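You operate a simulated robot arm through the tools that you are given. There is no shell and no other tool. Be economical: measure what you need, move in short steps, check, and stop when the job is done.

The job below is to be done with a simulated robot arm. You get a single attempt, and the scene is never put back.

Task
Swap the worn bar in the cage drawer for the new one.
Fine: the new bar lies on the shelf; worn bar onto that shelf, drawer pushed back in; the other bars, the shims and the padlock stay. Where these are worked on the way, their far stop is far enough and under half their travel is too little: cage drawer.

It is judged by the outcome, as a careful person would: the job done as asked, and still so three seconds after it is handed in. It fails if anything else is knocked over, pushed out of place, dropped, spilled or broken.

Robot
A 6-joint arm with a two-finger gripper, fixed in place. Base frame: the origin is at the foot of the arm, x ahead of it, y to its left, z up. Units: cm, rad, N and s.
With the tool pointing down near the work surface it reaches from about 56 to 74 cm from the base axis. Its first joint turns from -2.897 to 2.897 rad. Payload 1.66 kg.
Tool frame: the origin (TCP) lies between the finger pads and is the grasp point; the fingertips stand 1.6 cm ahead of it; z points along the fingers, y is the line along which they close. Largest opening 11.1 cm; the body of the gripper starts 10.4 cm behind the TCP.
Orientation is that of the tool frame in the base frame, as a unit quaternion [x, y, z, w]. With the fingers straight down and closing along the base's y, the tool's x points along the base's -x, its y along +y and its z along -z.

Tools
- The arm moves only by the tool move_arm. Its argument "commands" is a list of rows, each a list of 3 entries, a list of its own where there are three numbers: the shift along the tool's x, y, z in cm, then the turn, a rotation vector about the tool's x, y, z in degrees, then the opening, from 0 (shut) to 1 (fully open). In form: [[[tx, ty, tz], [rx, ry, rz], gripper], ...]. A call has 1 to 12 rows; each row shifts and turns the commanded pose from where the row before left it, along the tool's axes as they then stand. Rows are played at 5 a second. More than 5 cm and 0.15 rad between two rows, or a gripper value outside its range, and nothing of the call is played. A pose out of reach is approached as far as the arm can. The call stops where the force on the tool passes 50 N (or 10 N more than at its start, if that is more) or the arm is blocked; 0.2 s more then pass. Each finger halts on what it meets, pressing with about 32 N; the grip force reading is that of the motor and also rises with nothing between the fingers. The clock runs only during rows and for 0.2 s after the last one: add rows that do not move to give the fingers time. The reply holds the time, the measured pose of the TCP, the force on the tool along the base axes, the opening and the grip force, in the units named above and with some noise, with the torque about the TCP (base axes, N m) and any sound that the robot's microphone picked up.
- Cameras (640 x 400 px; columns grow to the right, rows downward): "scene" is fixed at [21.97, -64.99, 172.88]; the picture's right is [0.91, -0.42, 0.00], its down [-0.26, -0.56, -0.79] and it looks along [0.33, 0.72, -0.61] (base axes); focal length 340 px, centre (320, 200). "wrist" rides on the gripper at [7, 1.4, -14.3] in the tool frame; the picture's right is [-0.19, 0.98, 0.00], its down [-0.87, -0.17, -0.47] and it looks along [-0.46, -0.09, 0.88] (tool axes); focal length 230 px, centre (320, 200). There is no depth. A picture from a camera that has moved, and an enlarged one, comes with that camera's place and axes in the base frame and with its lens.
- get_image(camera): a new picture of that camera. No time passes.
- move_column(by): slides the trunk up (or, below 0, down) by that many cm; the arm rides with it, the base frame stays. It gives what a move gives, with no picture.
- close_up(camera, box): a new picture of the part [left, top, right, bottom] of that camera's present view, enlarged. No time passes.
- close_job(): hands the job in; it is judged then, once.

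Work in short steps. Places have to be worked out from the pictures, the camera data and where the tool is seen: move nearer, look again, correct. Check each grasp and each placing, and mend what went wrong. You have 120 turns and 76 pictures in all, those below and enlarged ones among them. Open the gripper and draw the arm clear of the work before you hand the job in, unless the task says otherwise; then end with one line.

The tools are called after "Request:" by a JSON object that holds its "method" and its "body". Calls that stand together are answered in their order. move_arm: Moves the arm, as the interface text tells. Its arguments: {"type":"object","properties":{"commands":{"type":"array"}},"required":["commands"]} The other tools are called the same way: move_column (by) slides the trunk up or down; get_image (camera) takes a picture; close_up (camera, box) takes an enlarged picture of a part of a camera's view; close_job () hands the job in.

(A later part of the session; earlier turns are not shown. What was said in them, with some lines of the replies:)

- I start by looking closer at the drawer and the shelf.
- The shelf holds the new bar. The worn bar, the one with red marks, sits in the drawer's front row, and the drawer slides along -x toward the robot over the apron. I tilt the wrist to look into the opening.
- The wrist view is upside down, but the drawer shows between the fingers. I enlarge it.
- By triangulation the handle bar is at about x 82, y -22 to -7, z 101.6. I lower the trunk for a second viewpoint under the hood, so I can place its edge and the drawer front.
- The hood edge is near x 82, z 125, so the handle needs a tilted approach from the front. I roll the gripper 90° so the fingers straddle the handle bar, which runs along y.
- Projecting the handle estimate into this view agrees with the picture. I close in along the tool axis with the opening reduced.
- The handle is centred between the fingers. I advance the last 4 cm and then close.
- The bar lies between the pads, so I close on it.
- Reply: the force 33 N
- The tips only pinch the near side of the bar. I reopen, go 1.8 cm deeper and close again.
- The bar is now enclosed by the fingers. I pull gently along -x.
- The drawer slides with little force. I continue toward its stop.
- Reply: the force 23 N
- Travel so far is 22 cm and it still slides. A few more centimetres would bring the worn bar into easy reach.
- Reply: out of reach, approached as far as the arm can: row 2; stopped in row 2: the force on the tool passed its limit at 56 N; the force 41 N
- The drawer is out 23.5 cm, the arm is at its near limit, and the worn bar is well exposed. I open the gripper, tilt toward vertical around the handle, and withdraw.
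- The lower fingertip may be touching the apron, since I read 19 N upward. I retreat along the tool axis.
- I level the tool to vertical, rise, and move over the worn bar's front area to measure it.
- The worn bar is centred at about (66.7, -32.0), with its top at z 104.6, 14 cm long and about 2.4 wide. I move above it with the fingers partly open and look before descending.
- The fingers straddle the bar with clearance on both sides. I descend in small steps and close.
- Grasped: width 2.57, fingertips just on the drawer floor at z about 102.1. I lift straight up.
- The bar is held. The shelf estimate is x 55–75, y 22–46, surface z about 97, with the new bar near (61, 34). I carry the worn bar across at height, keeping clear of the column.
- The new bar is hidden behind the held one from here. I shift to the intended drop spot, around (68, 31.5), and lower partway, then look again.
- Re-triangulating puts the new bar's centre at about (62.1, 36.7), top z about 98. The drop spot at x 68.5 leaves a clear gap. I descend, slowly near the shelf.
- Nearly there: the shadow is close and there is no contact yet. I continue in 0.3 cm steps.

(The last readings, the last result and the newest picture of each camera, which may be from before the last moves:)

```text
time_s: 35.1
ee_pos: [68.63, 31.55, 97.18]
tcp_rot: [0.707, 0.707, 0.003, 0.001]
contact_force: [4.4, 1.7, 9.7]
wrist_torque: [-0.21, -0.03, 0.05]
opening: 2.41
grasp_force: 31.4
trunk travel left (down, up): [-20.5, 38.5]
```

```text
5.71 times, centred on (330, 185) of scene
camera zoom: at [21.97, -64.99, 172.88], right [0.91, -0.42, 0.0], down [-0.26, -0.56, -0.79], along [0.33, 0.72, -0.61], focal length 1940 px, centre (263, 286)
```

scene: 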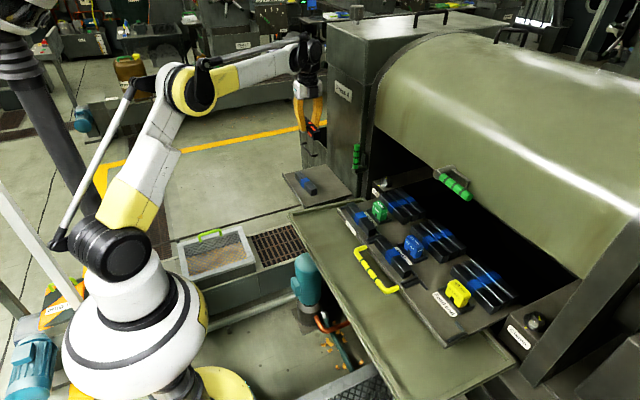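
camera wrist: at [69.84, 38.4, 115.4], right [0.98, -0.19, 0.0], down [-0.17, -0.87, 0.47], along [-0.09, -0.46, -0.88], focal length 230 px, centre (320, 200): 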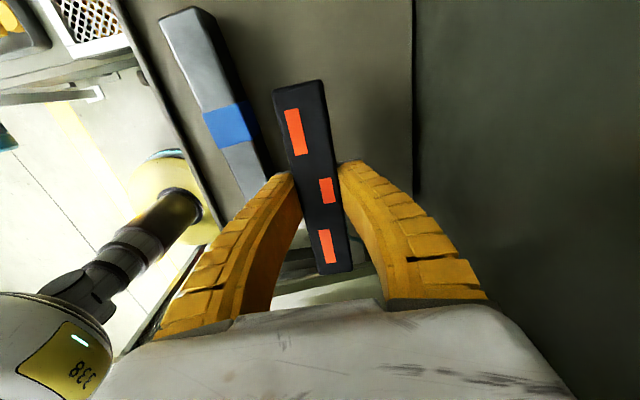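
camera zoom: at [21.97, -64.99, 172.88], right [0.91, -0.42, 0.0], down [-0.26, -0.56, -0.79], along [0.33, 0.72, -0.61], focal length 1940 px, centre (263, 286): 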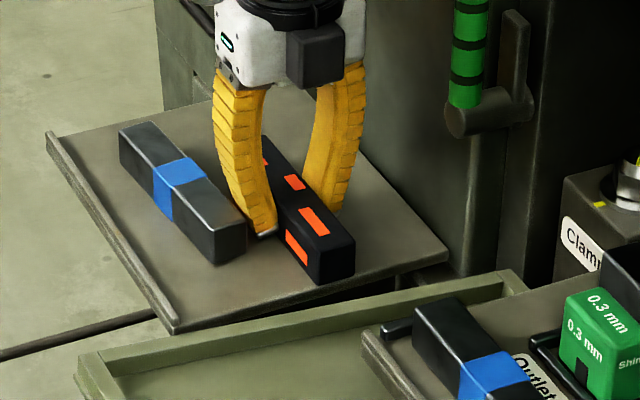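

It is resting on the shelf. I release gently and rise.

Request:
{"method": "move_arm", "body": {"commands": [[[0, 0, 0], [0, 0, 0], 0.22], [[0, 0, 0], [0, 0, 0], 0.34], [[0, 0, 0], [0, 0, 0], 0.34], [[0, 0, -1], [0, 0, 0], 0.34], [[0, 0, -3], [0, 0, 0], 0.34], [[0, 0, -4], [0, 0, 0], 0.34], [[0, 0, -3], [0, 0, 0], 0.34]]}}

Request:
{"method": "get_image", "body": {"camera": "wrist"}}

Request:
{"method": "close_up", "body": {"camera": "scene", "box": [280, 140, 370, 220]}}

```text
time_s: 36.7
ee_pos: [68.52, 31.66, 108.24]
tcp_rot: [0.706, 0.708, 0.002, 0.001]
contact_force: [0.7, -0.3, -0.2]
wrist_torque: [-0.01, -0.07, -0.02]
opening: 4.02
grasp_force: 2.1
trunk travel left (down, up): [-20.5, 38.5]
```

```text
33 pictures are left
camera wrist: at [69.71, 38.7, 122.46], right [0.98, -0.19, 0.0], down [-0.17, -0.87, 0.47], along [-0.08, -0.46, -0.88], focal length 230 px, centre (320, 200)
```

wrist: 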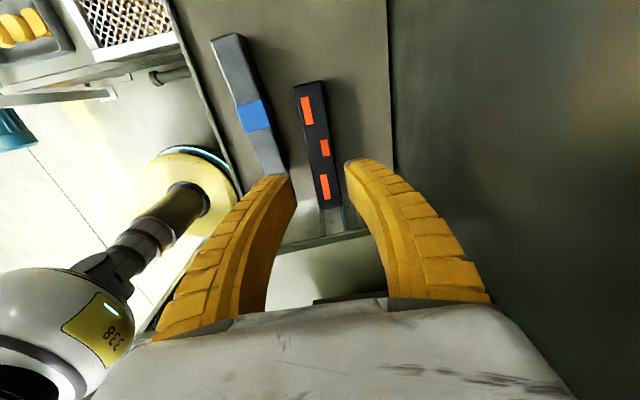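

```text
5.00 times, centred on (325, 180) of scene
camera zoom: at [21.97, -64.99, 172.88], right [0.91, -0.42, 0.0], down [-0.26, -0.56, -0.79], along [0.33, 0.72, -0.61], focal length 1698 px, centre (295, 300)
```

zoom: 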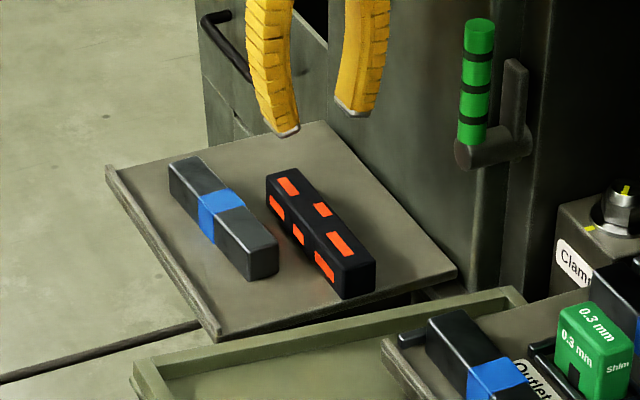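

The worn bar is on the shelf, well inside its edges. I zoom on the new bar to get its exact pose.

Request:
{"method": "close_up", "body": {"camera": "wrist", "box": [190, 20, 350, 220]}}

```text
2.00 times, centred on (270, 120) of wrist
camera zoom: at [69.71, 38.7, 122.46], right [0.98, -0.19, 0.0], down [-0.17, -0.87, 0.47], along [-0.08, -0.46, -0.88], focal length 460 px, centre (420, 360)
```

zoom: 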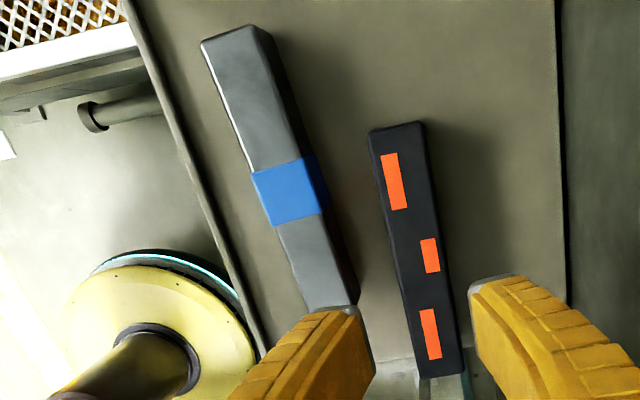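

The new bar is centred near (62.5, 36.5), yawed about 3°. I move above it with a matching 3° turn.

Request:
{"method": "move_arm", "body": {"commands": [[[2.4, -3, 0], [0, 0, -1.5], 0.36], [[2.45, -3, 0], [0, 0, -1.5], 0.36], [[0, 0, 3], [0, 0, 0], 0.36], [[0, 0, 1.5], [0, 0, 0], 0.36]]}}

Request:
{"method": "get_image", "body": {"camera": "wrist"}}

Request:
{"method": "close_up", "body": {"camera": "scene", "box": [280, 130, 370, 210]}}

```text
time_s: 37.7
ee_pos: [62.5, 36.42, 103.55]
tcp_rot: [0.688, 0.726, 0.001, 0.001]
contact_force: [0.1, -0.2, 0.7]
wrist_torque: [0.0, 0.03, 0.04]
opening: 4.24
grasp_force: 1.9
trunk travel left (down, up): [-20.5, 38.5]
```

```text
30 pictures are left
camera wrist: at [63.4, 43.51, 117.91], right [0.99, -0.14, 0.0], down [-0.12, -0.87, 0.47], along [-0.06, -0.47, -0.88], focal length 230 px, centre (320, 200)
```

wrist: 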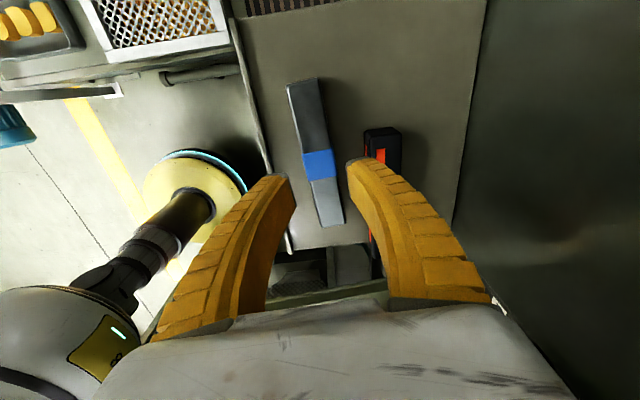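

```text
5.00 times, centred on (325, 170) of scene
camera zoom: at [21.97, -64.99, 172.88], right [0.91, -0.42, 0.0], down [-0.26, -0.56, -0.79], along [0.33, 0.72, -0.61], focal length 1698 px, centre (295, 350)
```

zoom: 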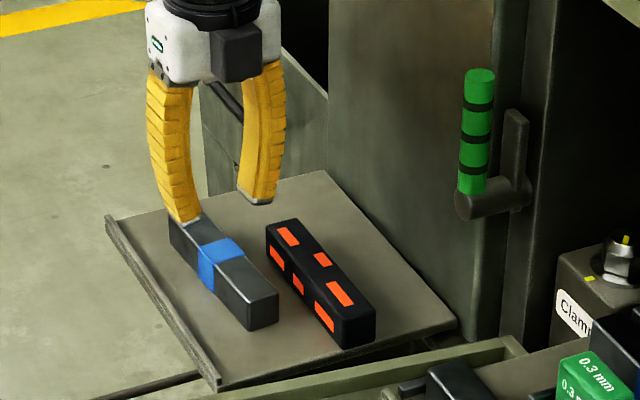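

Aligned: the band projects exactly where expected. I descend and grip.

Request:
{"method": "move_arm", "body": {"commands": [[[0, 0, 2], [0, 0, 0], 0.34], [[0, 0, 2], [0, 0, 0], 0.32], [[0, 0, 1], [0, 0, 0], 0.32], [[0, 0, 0.7], [0, 0, 0], 0.32], [[0, 0, 0.3], [0, 0, 0], 0.32], [[0, 0, 0], [0, 0, 0], 0.32]]}}

Request:
{"method": "get_image", "body": {"camera": "wrist"}}

```text
time_s: 39.1
ee_pos: [62.51, 36.53, 97.71]
tcp_rot: [0.688, 0.725, 0.002, 0.002]
contact_force: [0.9, -0.9, -0.1]
wrist_torque: [-0.01, 0.03, -0.03]
opening: 3.8
grasp_force: 1.8
trunk travel left (down, up): [-20.5, 38.5]
```

```text
28 pictures are left
camera wrist: at [63.32, 43.45, 111.9], right [0.99, -0.14, 0.0], down [-0.12, -0.87, 0.47], along [-0.06, -0.47, -0.88], focal length 230 px, centre (320, 200)
```

wrist: 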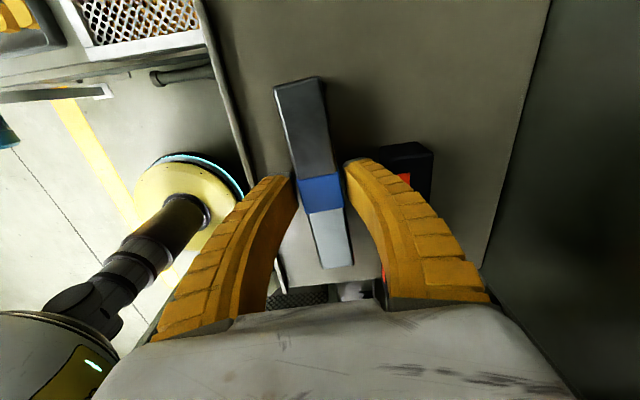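

Request:
{"method": "move_arm", "body": {"commands": [[[0, 0, 0.2], [0, 0, 0], 0.32], [[0, 0, 0], [0, 0, 0], 0.18], [[0, 0, 0], [0, 0, 0], 0.05], [[0, 0, 0], [0, 0, 0], 0.05], [[0, 0, -0.7], [0, 0, 0], 0.05], [[0, 0, -1.5], [0, 0, 0], 0.05], [[0, 0, -3], [0, 0, 0], 0.05]]}}

Request:
{"method": "get_image", "body": {"camera": "wrist"}}

```text
time_s: 40.7
ee_pos: [62.45, 36.31, 102.75]
tcp_rot: [0.688, 0.726, 0.001, 0.001]
contact_force: [0.5, -0.4, -3.9]
wrist_torque: [0.0, -0.02, 0.03]
opening: 2.09
grasp_force: 31.7
trunk travel left (down, up): [-20.5, 38.5]
```

```text
27 pictures are left
camera wrist: at [63.36, 43.31, 116.95], right [0.99, -0.14, 0.0], down [-0.12, -0.87, 0.47], along [-0.06, -0.47, -0.88], focal length 230 px, centre (320, 200)
```

wrist: 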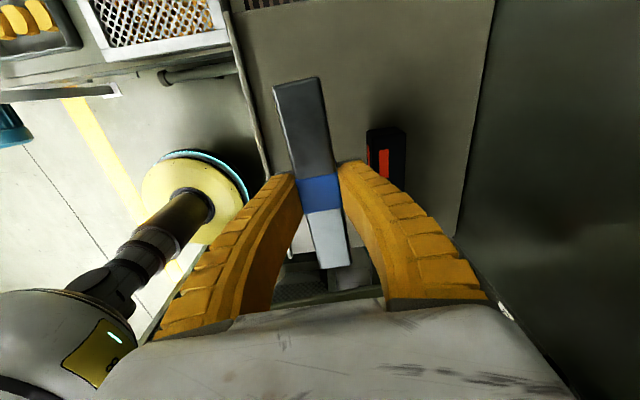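

Held, and centred to within about 0.3 cm. I raise it, turn back 3°, and carry it across to the drawer.

Request:
{"method": "move_arm", "body": {"commands": [[[0, 0, -4.5], [0, 0, 0], 0.05], [[0, 0, -4.5], [0, 0, 0], 0.05], [[0, 0, -4.5], [0, 0, 0], 0.05], [[0, 0, -4], [0, 0, 1.5], 0.05], [[0, 0, 0], [0, 0, 1.5], 0.05], [[-4.7, 0.2, 0], [0, 0, 0], 0.05], [[-4.7, 0.2, 0], [0, 0, 0], 0.05], [[-4.7, 0.2, 0], [0, 0, 0], 0.05], [[-4.7, 0.2, 0], [0, 0, 0], 0.05], [[-4.7, 0.2, 0], [0, 0, 0], 0.05], [[-4.7, 0.2, 0], [0, 0, 0], 0.05], [[-4.7, 0.2, 0], [0, 0, 0], 0.05]]}}

Request:
{"method": "move_arm", "body": {"commands": [[[-4.7, 0.3, 0], [0, 0, 0], 0.05], [[-4.7, 0.3, 0], [0, 0, 0], 0.05], [[-4.7, 0.3, 0], [0, 0, 0], 0.05], [[-4.7, 0.3, 0], [0, 0, 0], 0.05], [[-4.7, 0.3, 0], [0, 0, 0], 0.05], [[-4.7, 0.3, 0], [0, 0, 0], 0.05], [[-4, 0.3, 0], [0, 0, 0], 0.05], [[-3, 0.3, 0], [0, 0, 0], 0.05]]}}

Request:
{"method": "get_image", "body": {"camera": "wrist"}}

```text
time_s: 43.3
ee_pos: [64.01, 3.43, 120.12]
tcp_rot: [0.705, 0.709, 0.002, 0.0]
contact_force: [0.8, 0.4, -4.6]
wrist_torque: [0.02, 0.02, -0.01]
opening: 2.08
grasp_force: 31.9
trunk travel left (down, up): [-20.5, 38.5]
```

```text
time_s: 45.1
ee_pos: [66.45, -31.87, 120.15]
tcp_rot: [0.706, 0.708, 0.002, 0.001]
contact_force: [-0.4, -0.3, -3.6]
wrist_torque: [0.02, -0.01, -0.02]
opening: 2.08
grasp_force: 31.7
trunk travel left (down, up): [-20.5, 38.5]
```

```text
26 pictures are left
camera wrist: at [67.61, -24.93, 134.43], right [0.98, -0.19, 0.0], down [-0.17, -0.87, 0.47], along [-0.09, -0.46, -0.88], focal length 230 px, centre (320, 200)
```

wrist: 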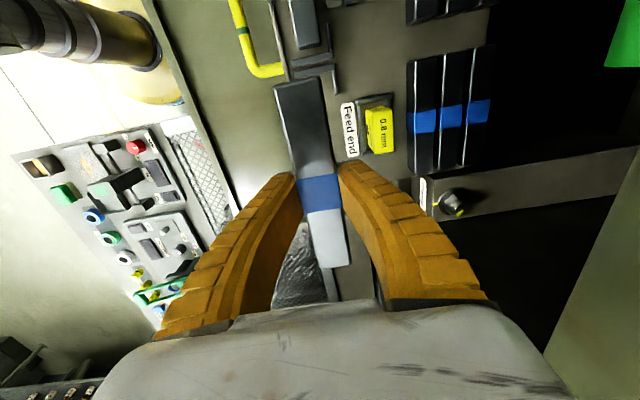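

The drawer has not moved. I correct the offsets, with the bar sitting about 0.35 cm toward +y in the grip, and descend to just above the pocket.

Request:
{"method": "move_arm", "body": {"commands": [[[-0.55, 0.22, 3], [0, 0, 0], 0.05], [[0, 0, 3], [0, 0, 0], 0.05], [[0, 0, 3], [0, 0, 0], 0.05], [[0, 0, 3], [0, 0, 0], 0.05], [[0, 0, 1.5], [0, 0, 0], 0.05]]}}

Request:
{"method": "close_up", "body": {"camera": "wrist", "box": [220, 40, 420, 290]}}

Request:
{"method": "close_up", "body": {"camera": "scene", "box": [400, 240, 490, 350]}}

```text
time_s: 46.3
ee_pos: [66.69, -32.23, 106.67]
tcp_rot: [0.707, 0.707, 0.002, 0.002]
contact_force: [-0.2, -0.2, -5.3]
wrist_torque: [0.02, 0.01, 0.03]
opening: 2.1
grasp_force: 32.2
trunk travel left (down, up): [-20.5, 38.5]
```

```text
1.60 times, centred on (320, 165) of wrist
camera zoom: at [67.88, -25.35, 120.87], right [0.98, -0.19, 0.0], down [-0.17, -0.87, 0.47], along [-0.09, -0.46, -0.88], focal length 368 px, centre (320, 256)
```

zoom: 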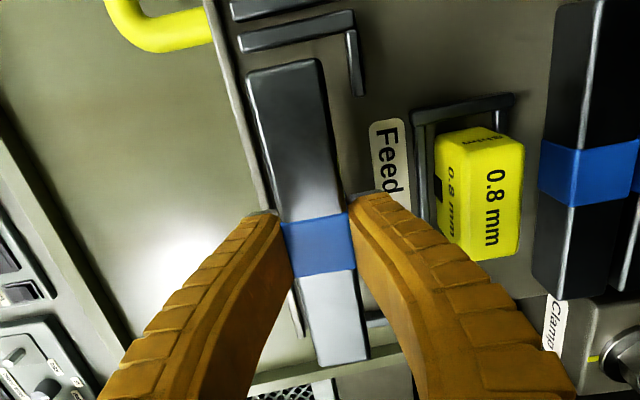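

```text
3.64 times, centred on (445, 295) of scene
camera zoom: at [21.97, -64.99, 172.88], right [0.91, -0.42, 0.0], down [-0.26, -0.56, -0.79], along [0.33, 0.72, -0.61], focal length 1235 px, centre (-134, -146)
```

zoom: 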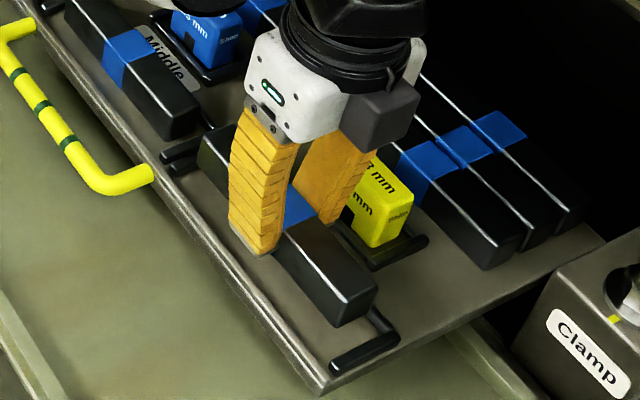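

The pocket alignment matches the worn bar's. I lower in small steps.

Request:
{"method": "move_arm", "body": {"commands": [[[-0.1, 0, 1], [0, 0, 0], 0.05], [[0, 0, 0.8], [0, 0, 0], 0.05], [[0, 0, 0.5], [0, 0, 0], 0.05], [[0, 0, 0.2], [0, 0, 0], 0.05], [[0, 0, 0], [0, 0, 0], 0.05]]}}

Request:
{"method": "close_up", "body": {"camera": "scene", "box": [410, 250, 480, 340]}}

Request:
{"method": "close_up", "body": {"camera": "wrist", "box": [220, 40, 420, 290]}}

```text
time_s: 47.5
ee_pos: [66.78, -32.37, 104.12]
tcp_rot: [0.707, 0.707, 0.002, 0.001]
contact_force: [2.9, -0.7, 7.0]
wrist_torque: [-0.17, -0.02, 0.03]
opening: 2.3
grasp_force: 32.0
trunk travel left (down, up): [-20.5, 38.5]
```

```text
4.44 times, centred on (445, 295) of scene
camera zoom: at [21.97, -64.99, 172.88], right [0.91, -0.42, 0.0], down [-0.26, -0.56, -0.79], along [0.33, 0.72, -0.61], focal length 1509 px, centre (-236, -222)
```

zoom: 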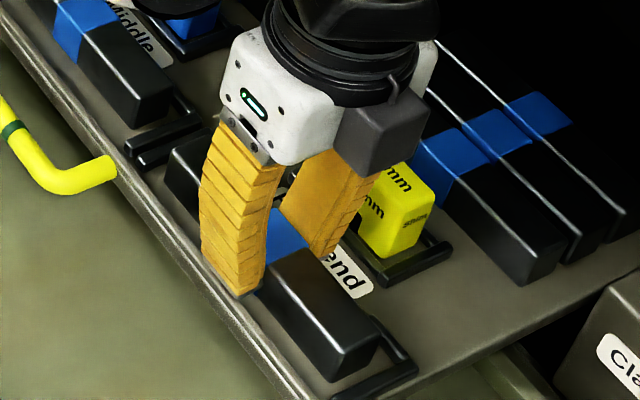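

```text
1.60 times, centred on (320, 165) of wrist
camera zoom: at [67.92, -25.43, 118.44], right [0.98, -0.19, 0.0], down [-0.17, -0.87, 0.47], along [-0.08, -0.46, -0.88], focal length 368 px, centre (320, 256)
```

zoom: 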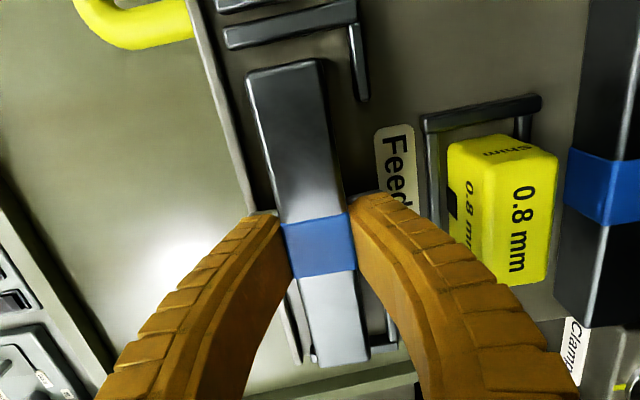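

Request:
{"method": "close_up", "body": {"camera": "scene", "box": [455, 300, 500, 345]}}

```text
8.89 times, centred on (478, 322) of scene
camera zoom: at [21.97, -64.99, 172.88], right [0.91, -0.42, 0.0], down [-0.26, -0.56, -0.79], along [0.33, 0.72, -0.61], focal length 3019 px, centre (-1080, -889)
```

zoom: 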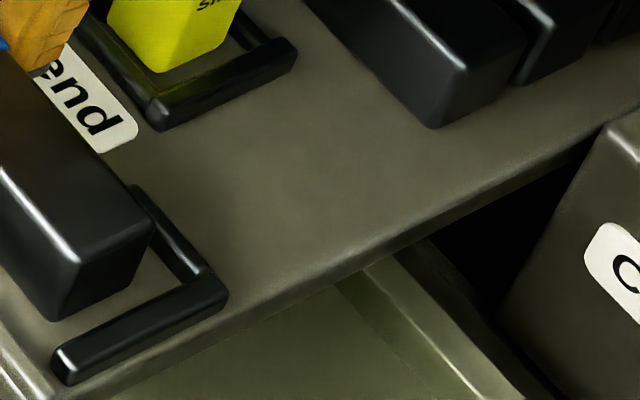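

The bar's end sits inside the corner rails with a gap. I settle it slightly and release.

Request:
{"method": "move_arm", "body": {"commands": [[[0, 0, 0.2], [0, 0, 0], 0.05], [[0, 0, 0], [0, 0, 0], 0.05], [[0, 0, 0], [0, 0, 0], 0.22], [[0, 0, 0], [0, 0, 0], 0.3], [[0, 0, 0], [0, 0, 0], 0.3]]}}

Request:
{"method": "move_arm", "body": {"commands": [[[0, 0, -1], [0, 0, 0], 0.3], [[0, 0, -2], [0, 0, 0], 0.3], [[0, 0, -3], [0, 0, 0], 0.3], [[0, 0, -4], [0, 0, 0], 0.3], [[0, 0, -4], [0, 0, 0], 0.4]]}}

Request:
{"method": "close_up", "body": {"camera": "scene", "box": [390, 230, 510, 350]}}

Request:
{"method": "close_up", "body": {"camera": "wrist", "box": [240, 40, 440, 240]}}

```text
time_s: 48.7
ee_pos: [66.73, -32.35, 104.03]
tcp_rot: [0.707, 0.708, 0.001, 0.001]
contact_force: [0.2, 0.2, 0.2]
wrist_torque: [0.03, -0.01, 0.01]
opening: 3.6
grasp_force: 2.1
trunk travel left (down, up): [-20.5, 38.5]
```

```text
time_s: 49.9
ee_pos: [66.48, -32.57, 117.94]
tcp_rot: [0.706, 0.708, 0.001, 0.001]
contact_force: [0.6, -0.6, 0.6]
wrist_torque: [-0.03, -0.01, -0.02]
opening: 4.68
grasp_force: 1.7
trunk travel left (down, up): [-20.5, 38.5]
```

```text
3.33 times, centred on (450, 290) of scene
camera zoom: at [21.97, -64.99, 172.88], right [0.91, -0.42, 0.0], down [-0.26, -0.56, -0.79], along [0.33, 0.72, -0.61], focal length 1132 px, centre (-113, -100)
```

zoom: 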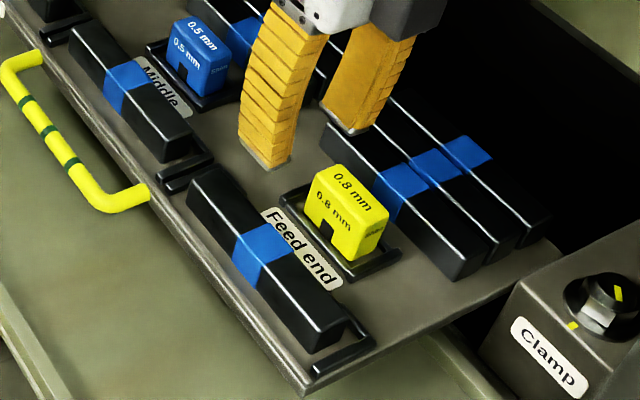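

```text
2.00 times, centred on (340, 140) of wrist
camera zoom: at [67.68, -25.57, 132.25], right [0.98, -0.19, 0.0], down [-0.17, -0.87, 0.47], along [-0.08, -0.46, -0.88], focal length 460 px, centre (280, 320)
```

zoom: 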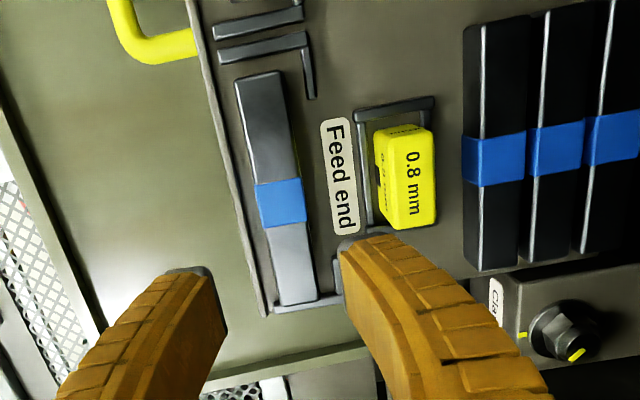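

The new bar is seated at the feed end and nothing else moved. I go back over the handle to push the drawer in.

Request:
{"method": "move_arm", "body": {"commands": [[[4, -1.6, 0], [0, 0, 0], 0.4], [[4.5, -1.6, 0], [0, 0, 0], 0.4], [[4.8, -1.6, 0], [0, 0, 0], 0.4], [[4.8, -1.6, 0], [0, 0, 0], 0.4], [[0, 0, 4], [0, 0, 0], 0.36], [[0, 0, 3], [0, 0, 0], 0.36]]}}

Request:
{"method": "get_image", "body": {"camera": "wrist"}}

Request:
{"method": "close_up", "body": {"camera": "scene", "box": [330, 200, 430, 300]}}

```text
refused: row 3 steps farther than a row can; nothing moved
```

```text
18 pictures are left
camera wrist: at [67.68, -25.57, 132.25], right [0.98, -0.19, 0.0], down [-0.17, -0.87, 0.47], along [-0.08, -0.46, -0.88], focal length 230 px, centre (320, 200)
```

wrist: 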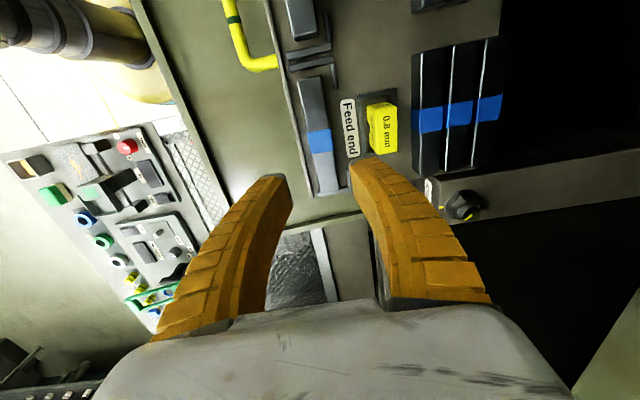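

```text
4.00 times, centred on (380, 250) of scene
camera zoom: at [21.97, -64.99, 172.88], right [0.91, -0.42, 0.0], down [-0.26, -0.56, -0.79], along [0.33, 0.72, -0.61], focal length 1358 px, centre (80, 0)
```

zoom: 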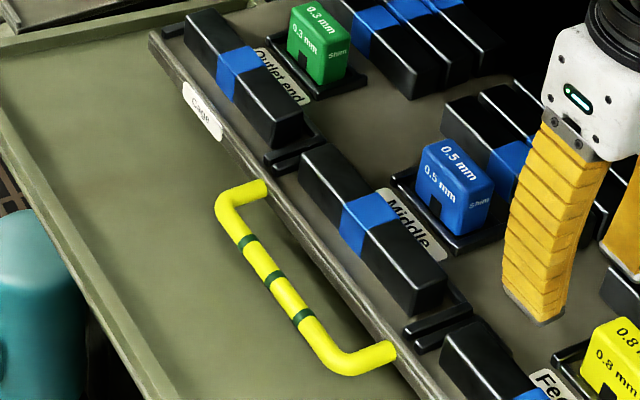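

A row was just over the step limit, so I resend it with smaller steps.

Request:
{"method": "move_arm", "body": {"commands": [[[4.5, -1.6, 0], [0, 0, 0], 0.4], [[4.5, -1.6, 0], [0, 0, 0], 0.4], [[4.5, -1.6, 0], [0, 0, 0], 0.4], [[4.5, -1.6, 0], [0, 0, 0], 0.4], [[0, 0, 4], [0, 0, 0], 0.36], [[0, 0, 3], [0, 0, 0], 0.36]]}}

Request:
{"method": "get_image", "body": {"camera": "wrist"}}

```text
time_s: 51.3
ee_pos: [60.58, -14.53, 110.96]
tcp_rot: [0.707, 0.707, 0.002, 0.0]
contact_force: [0.3, -0.3, -0.1]
wrist_torque: [0.01, 0.04, 0.02]
opening: 4.25
grasp_force: 1.4
trunk travel left (down, up): [-20.5, 38.5]
```

```text
16 pictures are left
camera wrist: at [61.74, -7.53, 125.19], right [0.98, -0.19, 0.0], down [-0.17, -0.87, 0.47], along [-0.09, -0.46, -0.88], focal length 230 px, centre (320, 200)
```

wrist: 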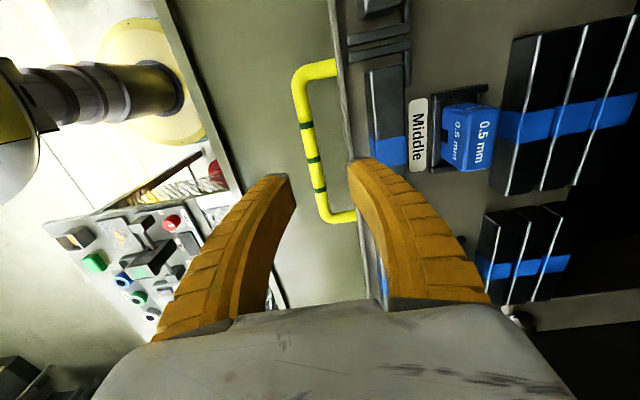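

The handle bar is at x about 59.5, with roughly 3.4 cm between it and the drawer front. I descend vertically around it.

Request:
{"method": "move_arm", "body": {"commands": [[[-0.3, -0.55, 2.5], [0, 0, 0], 0.31], [[-0.3, -0.5, 2.5], [0, 0, 0], 0.31], [[0, 0, 2], [0, 0, 0], 0.31], [[0, 0, 1.5], [0, 0, 0], 0.31], [[0, 0, 0.8], [0, 0, 0], 0.31], [[0, 0, 0.5], [0, 0, 0], 0.31]]}}

Request:
{"method": "get_image", "body": {"camera": "wrist"}}

```text
time_s: 52.7
ee_pos: [59.33, -15.03, 101.22]
tcp_rot: [0.706, 0.708, 0.001, 0.002]
contact_force: [-0.7, 0.2, 1.5]
wrist_torque: [-0.01, 0.0, 0.0]
opening: 3.68
grasp_force: 1.9
trunk travel left (down, up): [-20.5, 38.5]
```

```text
15 pictures are left
camera wrist: at [60.48, -8.01, 115.45], right [0.98, -0.19, 0.0], down [-0.17, -0.87, 0.47], along [-0.09, -0.46, -0.88], focal length 230 px, centre (320, 200)
```

wrist: 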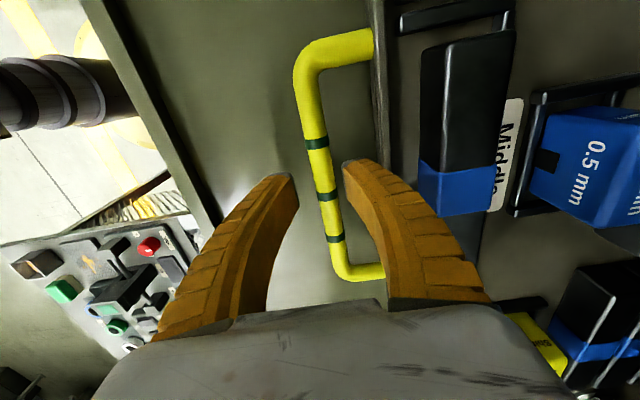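

The bar is centred at the grasp point. I close and start a slow push.

Request:
{"method": "move_arm", "body": {"commands": [[[0, 0, 0.3], [0, 0, 0], 0.2], [[0, 0, 0], [0, 0, 0], 0], [[0, 0, 0], [0, 0, 0], 0], [[0, 1, 0], [0, 0, 0], 0], [[0, 1, 0], [0, 0, 0], 0], [[0, 1, 0], [0, 0, 0], 0]]}}

```text
time_s: 54.1
ee_pos: [62.35, -14.86, 100.83]
tcp_rot: [0.707, 0.707, 0.003, 0.001]
contact_force: [3.1, 5.3, -21.3]
wrist_torque: [0.18, 0.03, -0.15]
opening: 0.71
grasp_force: 34.2
trunk travel left (down, up): [-20.5, 38.5]
```

Request:
{"method": "move_arm", "body": {"commands": [[[0, 1, 0], [-5, 0, 0], 0], [[0, 1, 0.09], [-5, 0, 0], 0], [[0, 0.98, 0.17], [-5, 0, 0], 0], [[0, 0.97, 0.26], [-5, 0, 0], 0]]}}

```text
time_s: 55.1
ee_pos: [66.43, -14.92, 100.87]
tcp_rot: [0.695, 0.698, 0.123, 0.123]
contact_force: [-1.7, 9.8, -27.0]
wrist_torque: [-0.08, 0.13, -0.06]
opening: 0.75
grasp_force: 34.3
trunk travel left (down, up): [-20.5, 38.5]
```

Request:
{"method": "move_arm", "body": {"commands": [[[0, 0.87, 0.53], [-5, 0, 0], 0], [[0, 0.91, 0.42], [-5, 0, 0], 0], [[0, 0.87, 0.5], [-5, 0, 0], 0], [[0, 0.82, 0.57], [-5, 0, 0], 0], [[0, 0.77, 0.64], [-5, 0, 0], 0]]}}

Request:
{"method": "get_image", "body": {"camera": "scene"}}

```text
time_s: 56.3
ee_pos: [71.37, -14.96, 100.5]
tcp_rot: [0.653, 0.654, 0.271, 0.27]
contact_force: [0.0, 0.0, -30.4]
wrist_torque: [-0.04, -0.14, -0.07]
opening: 0.6
grasp_force: 29.8
trunk travel left (down, up): [-20.5, 38.5]
```

```text
14 pictures are left
```

scene: 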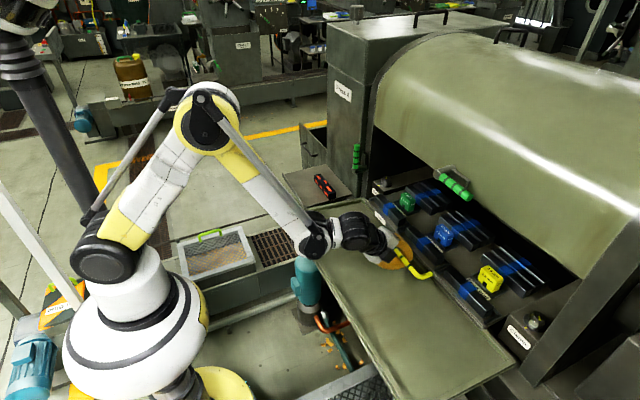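

Everything is riding in smoothly. I continue the push at 45° tilt.

Request:
{"method": "move_arm", "body": {"commands": [[[0, 0.6, 0.82], [0, 0, 0], 0], [[0, 0.71, 0.71], [0, 0, 0], 0], [[0, 0.71, 0.71], [0, 0, 0], 0], [[0, 0.71, 0.71], [0, 0, 0], 0], [[0, 0.71, 0.71], [0, 0, 0], 0], [[0, 0.71, 0.71], [0, 0, 0], 0], [[0, 0.71, 0.71], [0, 0, 0], 0], [[0, 0.71, 0.71], [0, 0, 0], 0], [[0, 0.71, 0.71], [0, 0, 0], 0], [[0, 0.71, 0.71], [0, 0, 0], 0]]}}

```text
time_s: 58.5
ee_pos: [81.19, -14.94, 100.56]
tcp_rot: [0.652, 0.653, 0.273, 0.271]
contact_force: [3.3, -7.2, -19.1]
wrist_torque: [-0.01, -0.12, -0.04]
opening: 0.58
grasp_force: 29.2
trunk travel left (down, up): [-20.5, 38.5]
```

Request:
{"method": "move_arm", "body": {"commands": [[[0, 0.5, 0.5], [0, 0, 0], 0], [[0, 0.5, 0.5], [0, 0, 0], 0], [[0, 0.35, 0.35], [0, 0, 0], 0], [[0, 0.35, 0.35], [0, 0, 0], 0], [[0, 0.3, 0.3], [0, 0, 0], 0], [[0, 0.3, 0.3], [0, 0, 0], 0]]}}

Request:
{"method": "get_image", "body": {"camera": "scene"}}

```text
time_s: 59.9
ee_pos: [84.68, -14.92, 100.56]
tcp_rot: [0.652, 0.654, 0.272, 0.27]
contact_force: [-17.8, 0.5, -36.1]
wrist_torque: [0.0, -0.68, 0.01]
opening: 0.72
grasp_force: 29.9
trunk travel left (down, up): [-20.5, 38.5]
```

```text
13 pictures are left
```

scene: 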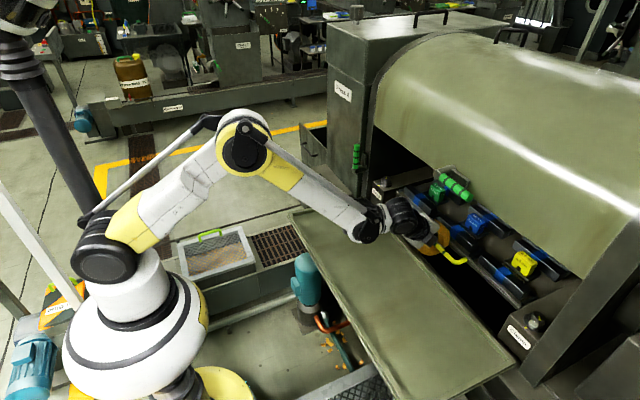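

The drawer is against its inner stop and the handle and shims are back at their first pixel positions. I open and withdraw along the tool axis.

Request:
{"method": "move_arm", "body": {"commands": [[[0, 0, 0], [0, 0, 0], 0.28], [[0, 0, 0], [0, 0, 0], 0.28], [[0, 0, -1.5], [0, 0, 0], 0.28], [[0, 0, -2.5], [0, 0, 0], 0.28], [[0, 0, -4], [0, 0, 0], 0.28], [[0, 0, -4.5], [0, 0, 0], 0.28], [[0, 0, -4.5], [0, 0, 0], 0.28], [[0, 0, -4.5], [0, 0, 0], 0.28]]}}

Request:
{"method": "get_image", "body": {"camera": "wrist"}}

Request:
{"method": "close_up", "body": {"camera": "scene", "box": [360, 150, 580, 350]}}

Request:
{"method": "close_up", "body": {"camera": "scene", "box": [260, 130, 400, 220]}}

```text
time_s: 61.7
ee_pos: [69.14, -14.97, 115.81]
tcp_rot: [0.651, 0.654, 0.273, 0.272]
contact_force: [-0.8, 0.3, -0.3]
wrist_torque: [-0.01, -0.04, 0.01]
opening: 3.38
grasp_force: 2.7
trunk travel left (down, up): [-20.5, 38.5]
```

```text
12 pictures are left
camera wrist: at [59.83, -7.99, 126.76], right [0.69, -0.19, 0.7], down [-0.45, -0.87, 0.21], along [0.56, -0.46, -0.68], focal length 230 px, centre (320, 200)
```

wrist: 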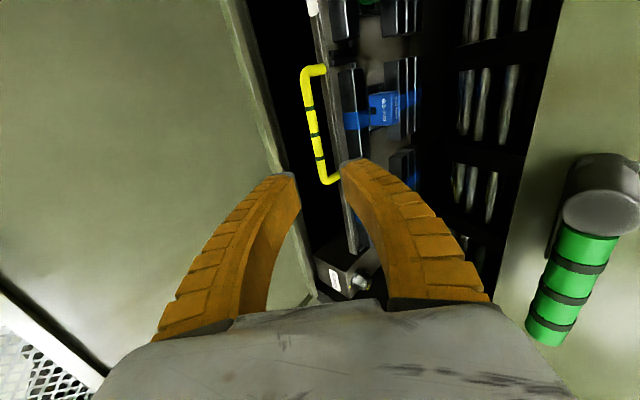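

```text
2.00 times, centred on (470, 250) of scene
camera zoom: at [21.97, -64.99, 172.88], right [0.91, -0.42, 0.0], down [-0.26, -0.56, -0.79], along [0.33, 0.72, -0.61], focal length 679 px, centre (20, 100)
```

zoom: 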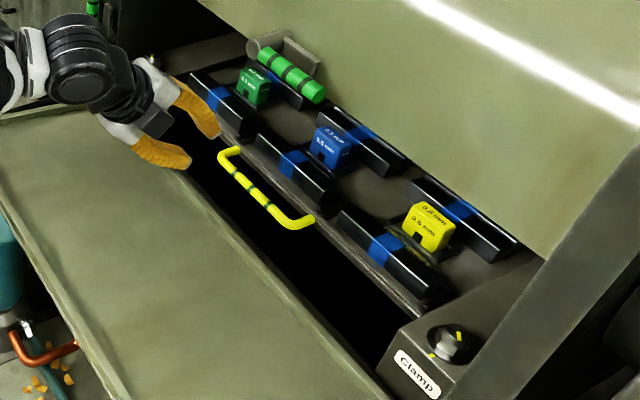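

```text
4.44 times, centred on (330, 175) of scene
camera zoom: at [21.97, -64.99, 172.88], right [0.91, -0.42, 0.0], down [-0.26, -0.56, -0.79], along [0.33, 0.72, -0.61], focal length 1509 px, centre (276, 311)
```

zoom: 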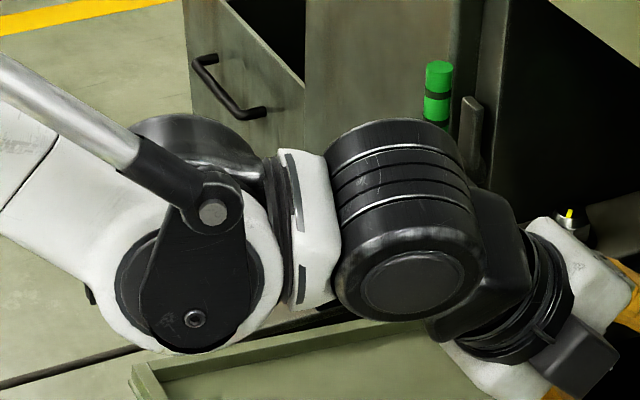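

All matches the starting layout, with the new bar in place of the worn one. I draw the arm up and back, open it, and take a last look at the shelf.

Request:
{"method": "move_arm", "body": {"commands": [[[0, 0, -4.5], [0, 0, 0], 0.6], [[0, 3, -3], [5, 0, 0], 1], [[0, 3, -3], [5, 0, 0], 1], [[0, 1, -4], [5, 0, 0], 1], [[0, 0, 0], [0, 0, 0], 1]]}}

Request:
{"method": "get_image", "body": {"camera": "scene"}}

```text
time_s: 62.9
ee_pos: [65.0, -14.98, 131.16]
tcp_rot: [0.683, 0.683, 0.185, 0.184]
contact_force: [0.6, -0.7, -0.4]
wrist_torque: [0.02, 0.02, -0.01]
opening: 11.08
grasp_force: 0.0
trunk travel left (down, up): [-20.5, 38.5]
```

```text
9 pictures are left
```

scene: 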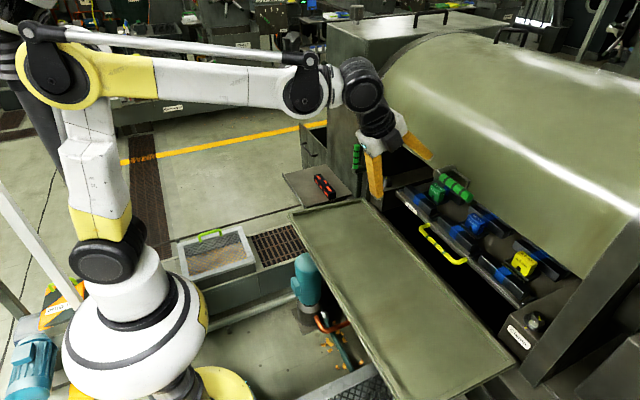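

The worn bar is on the shelf, the drawer is shut with the new bar inside, and the arm is clear. I hand the job in.

Request:
{"method": "close_job", "body": {}}

```text
The job is handed in.
```

The new bar now sits in the cage drawer's feed-end slot, the worn bar is on the shelf, and the drawer is pushed back in. The other bars and the shims look unmoved. I never identified the padlock in any picture, but nothing beyond the two bars and the drawer was handled.
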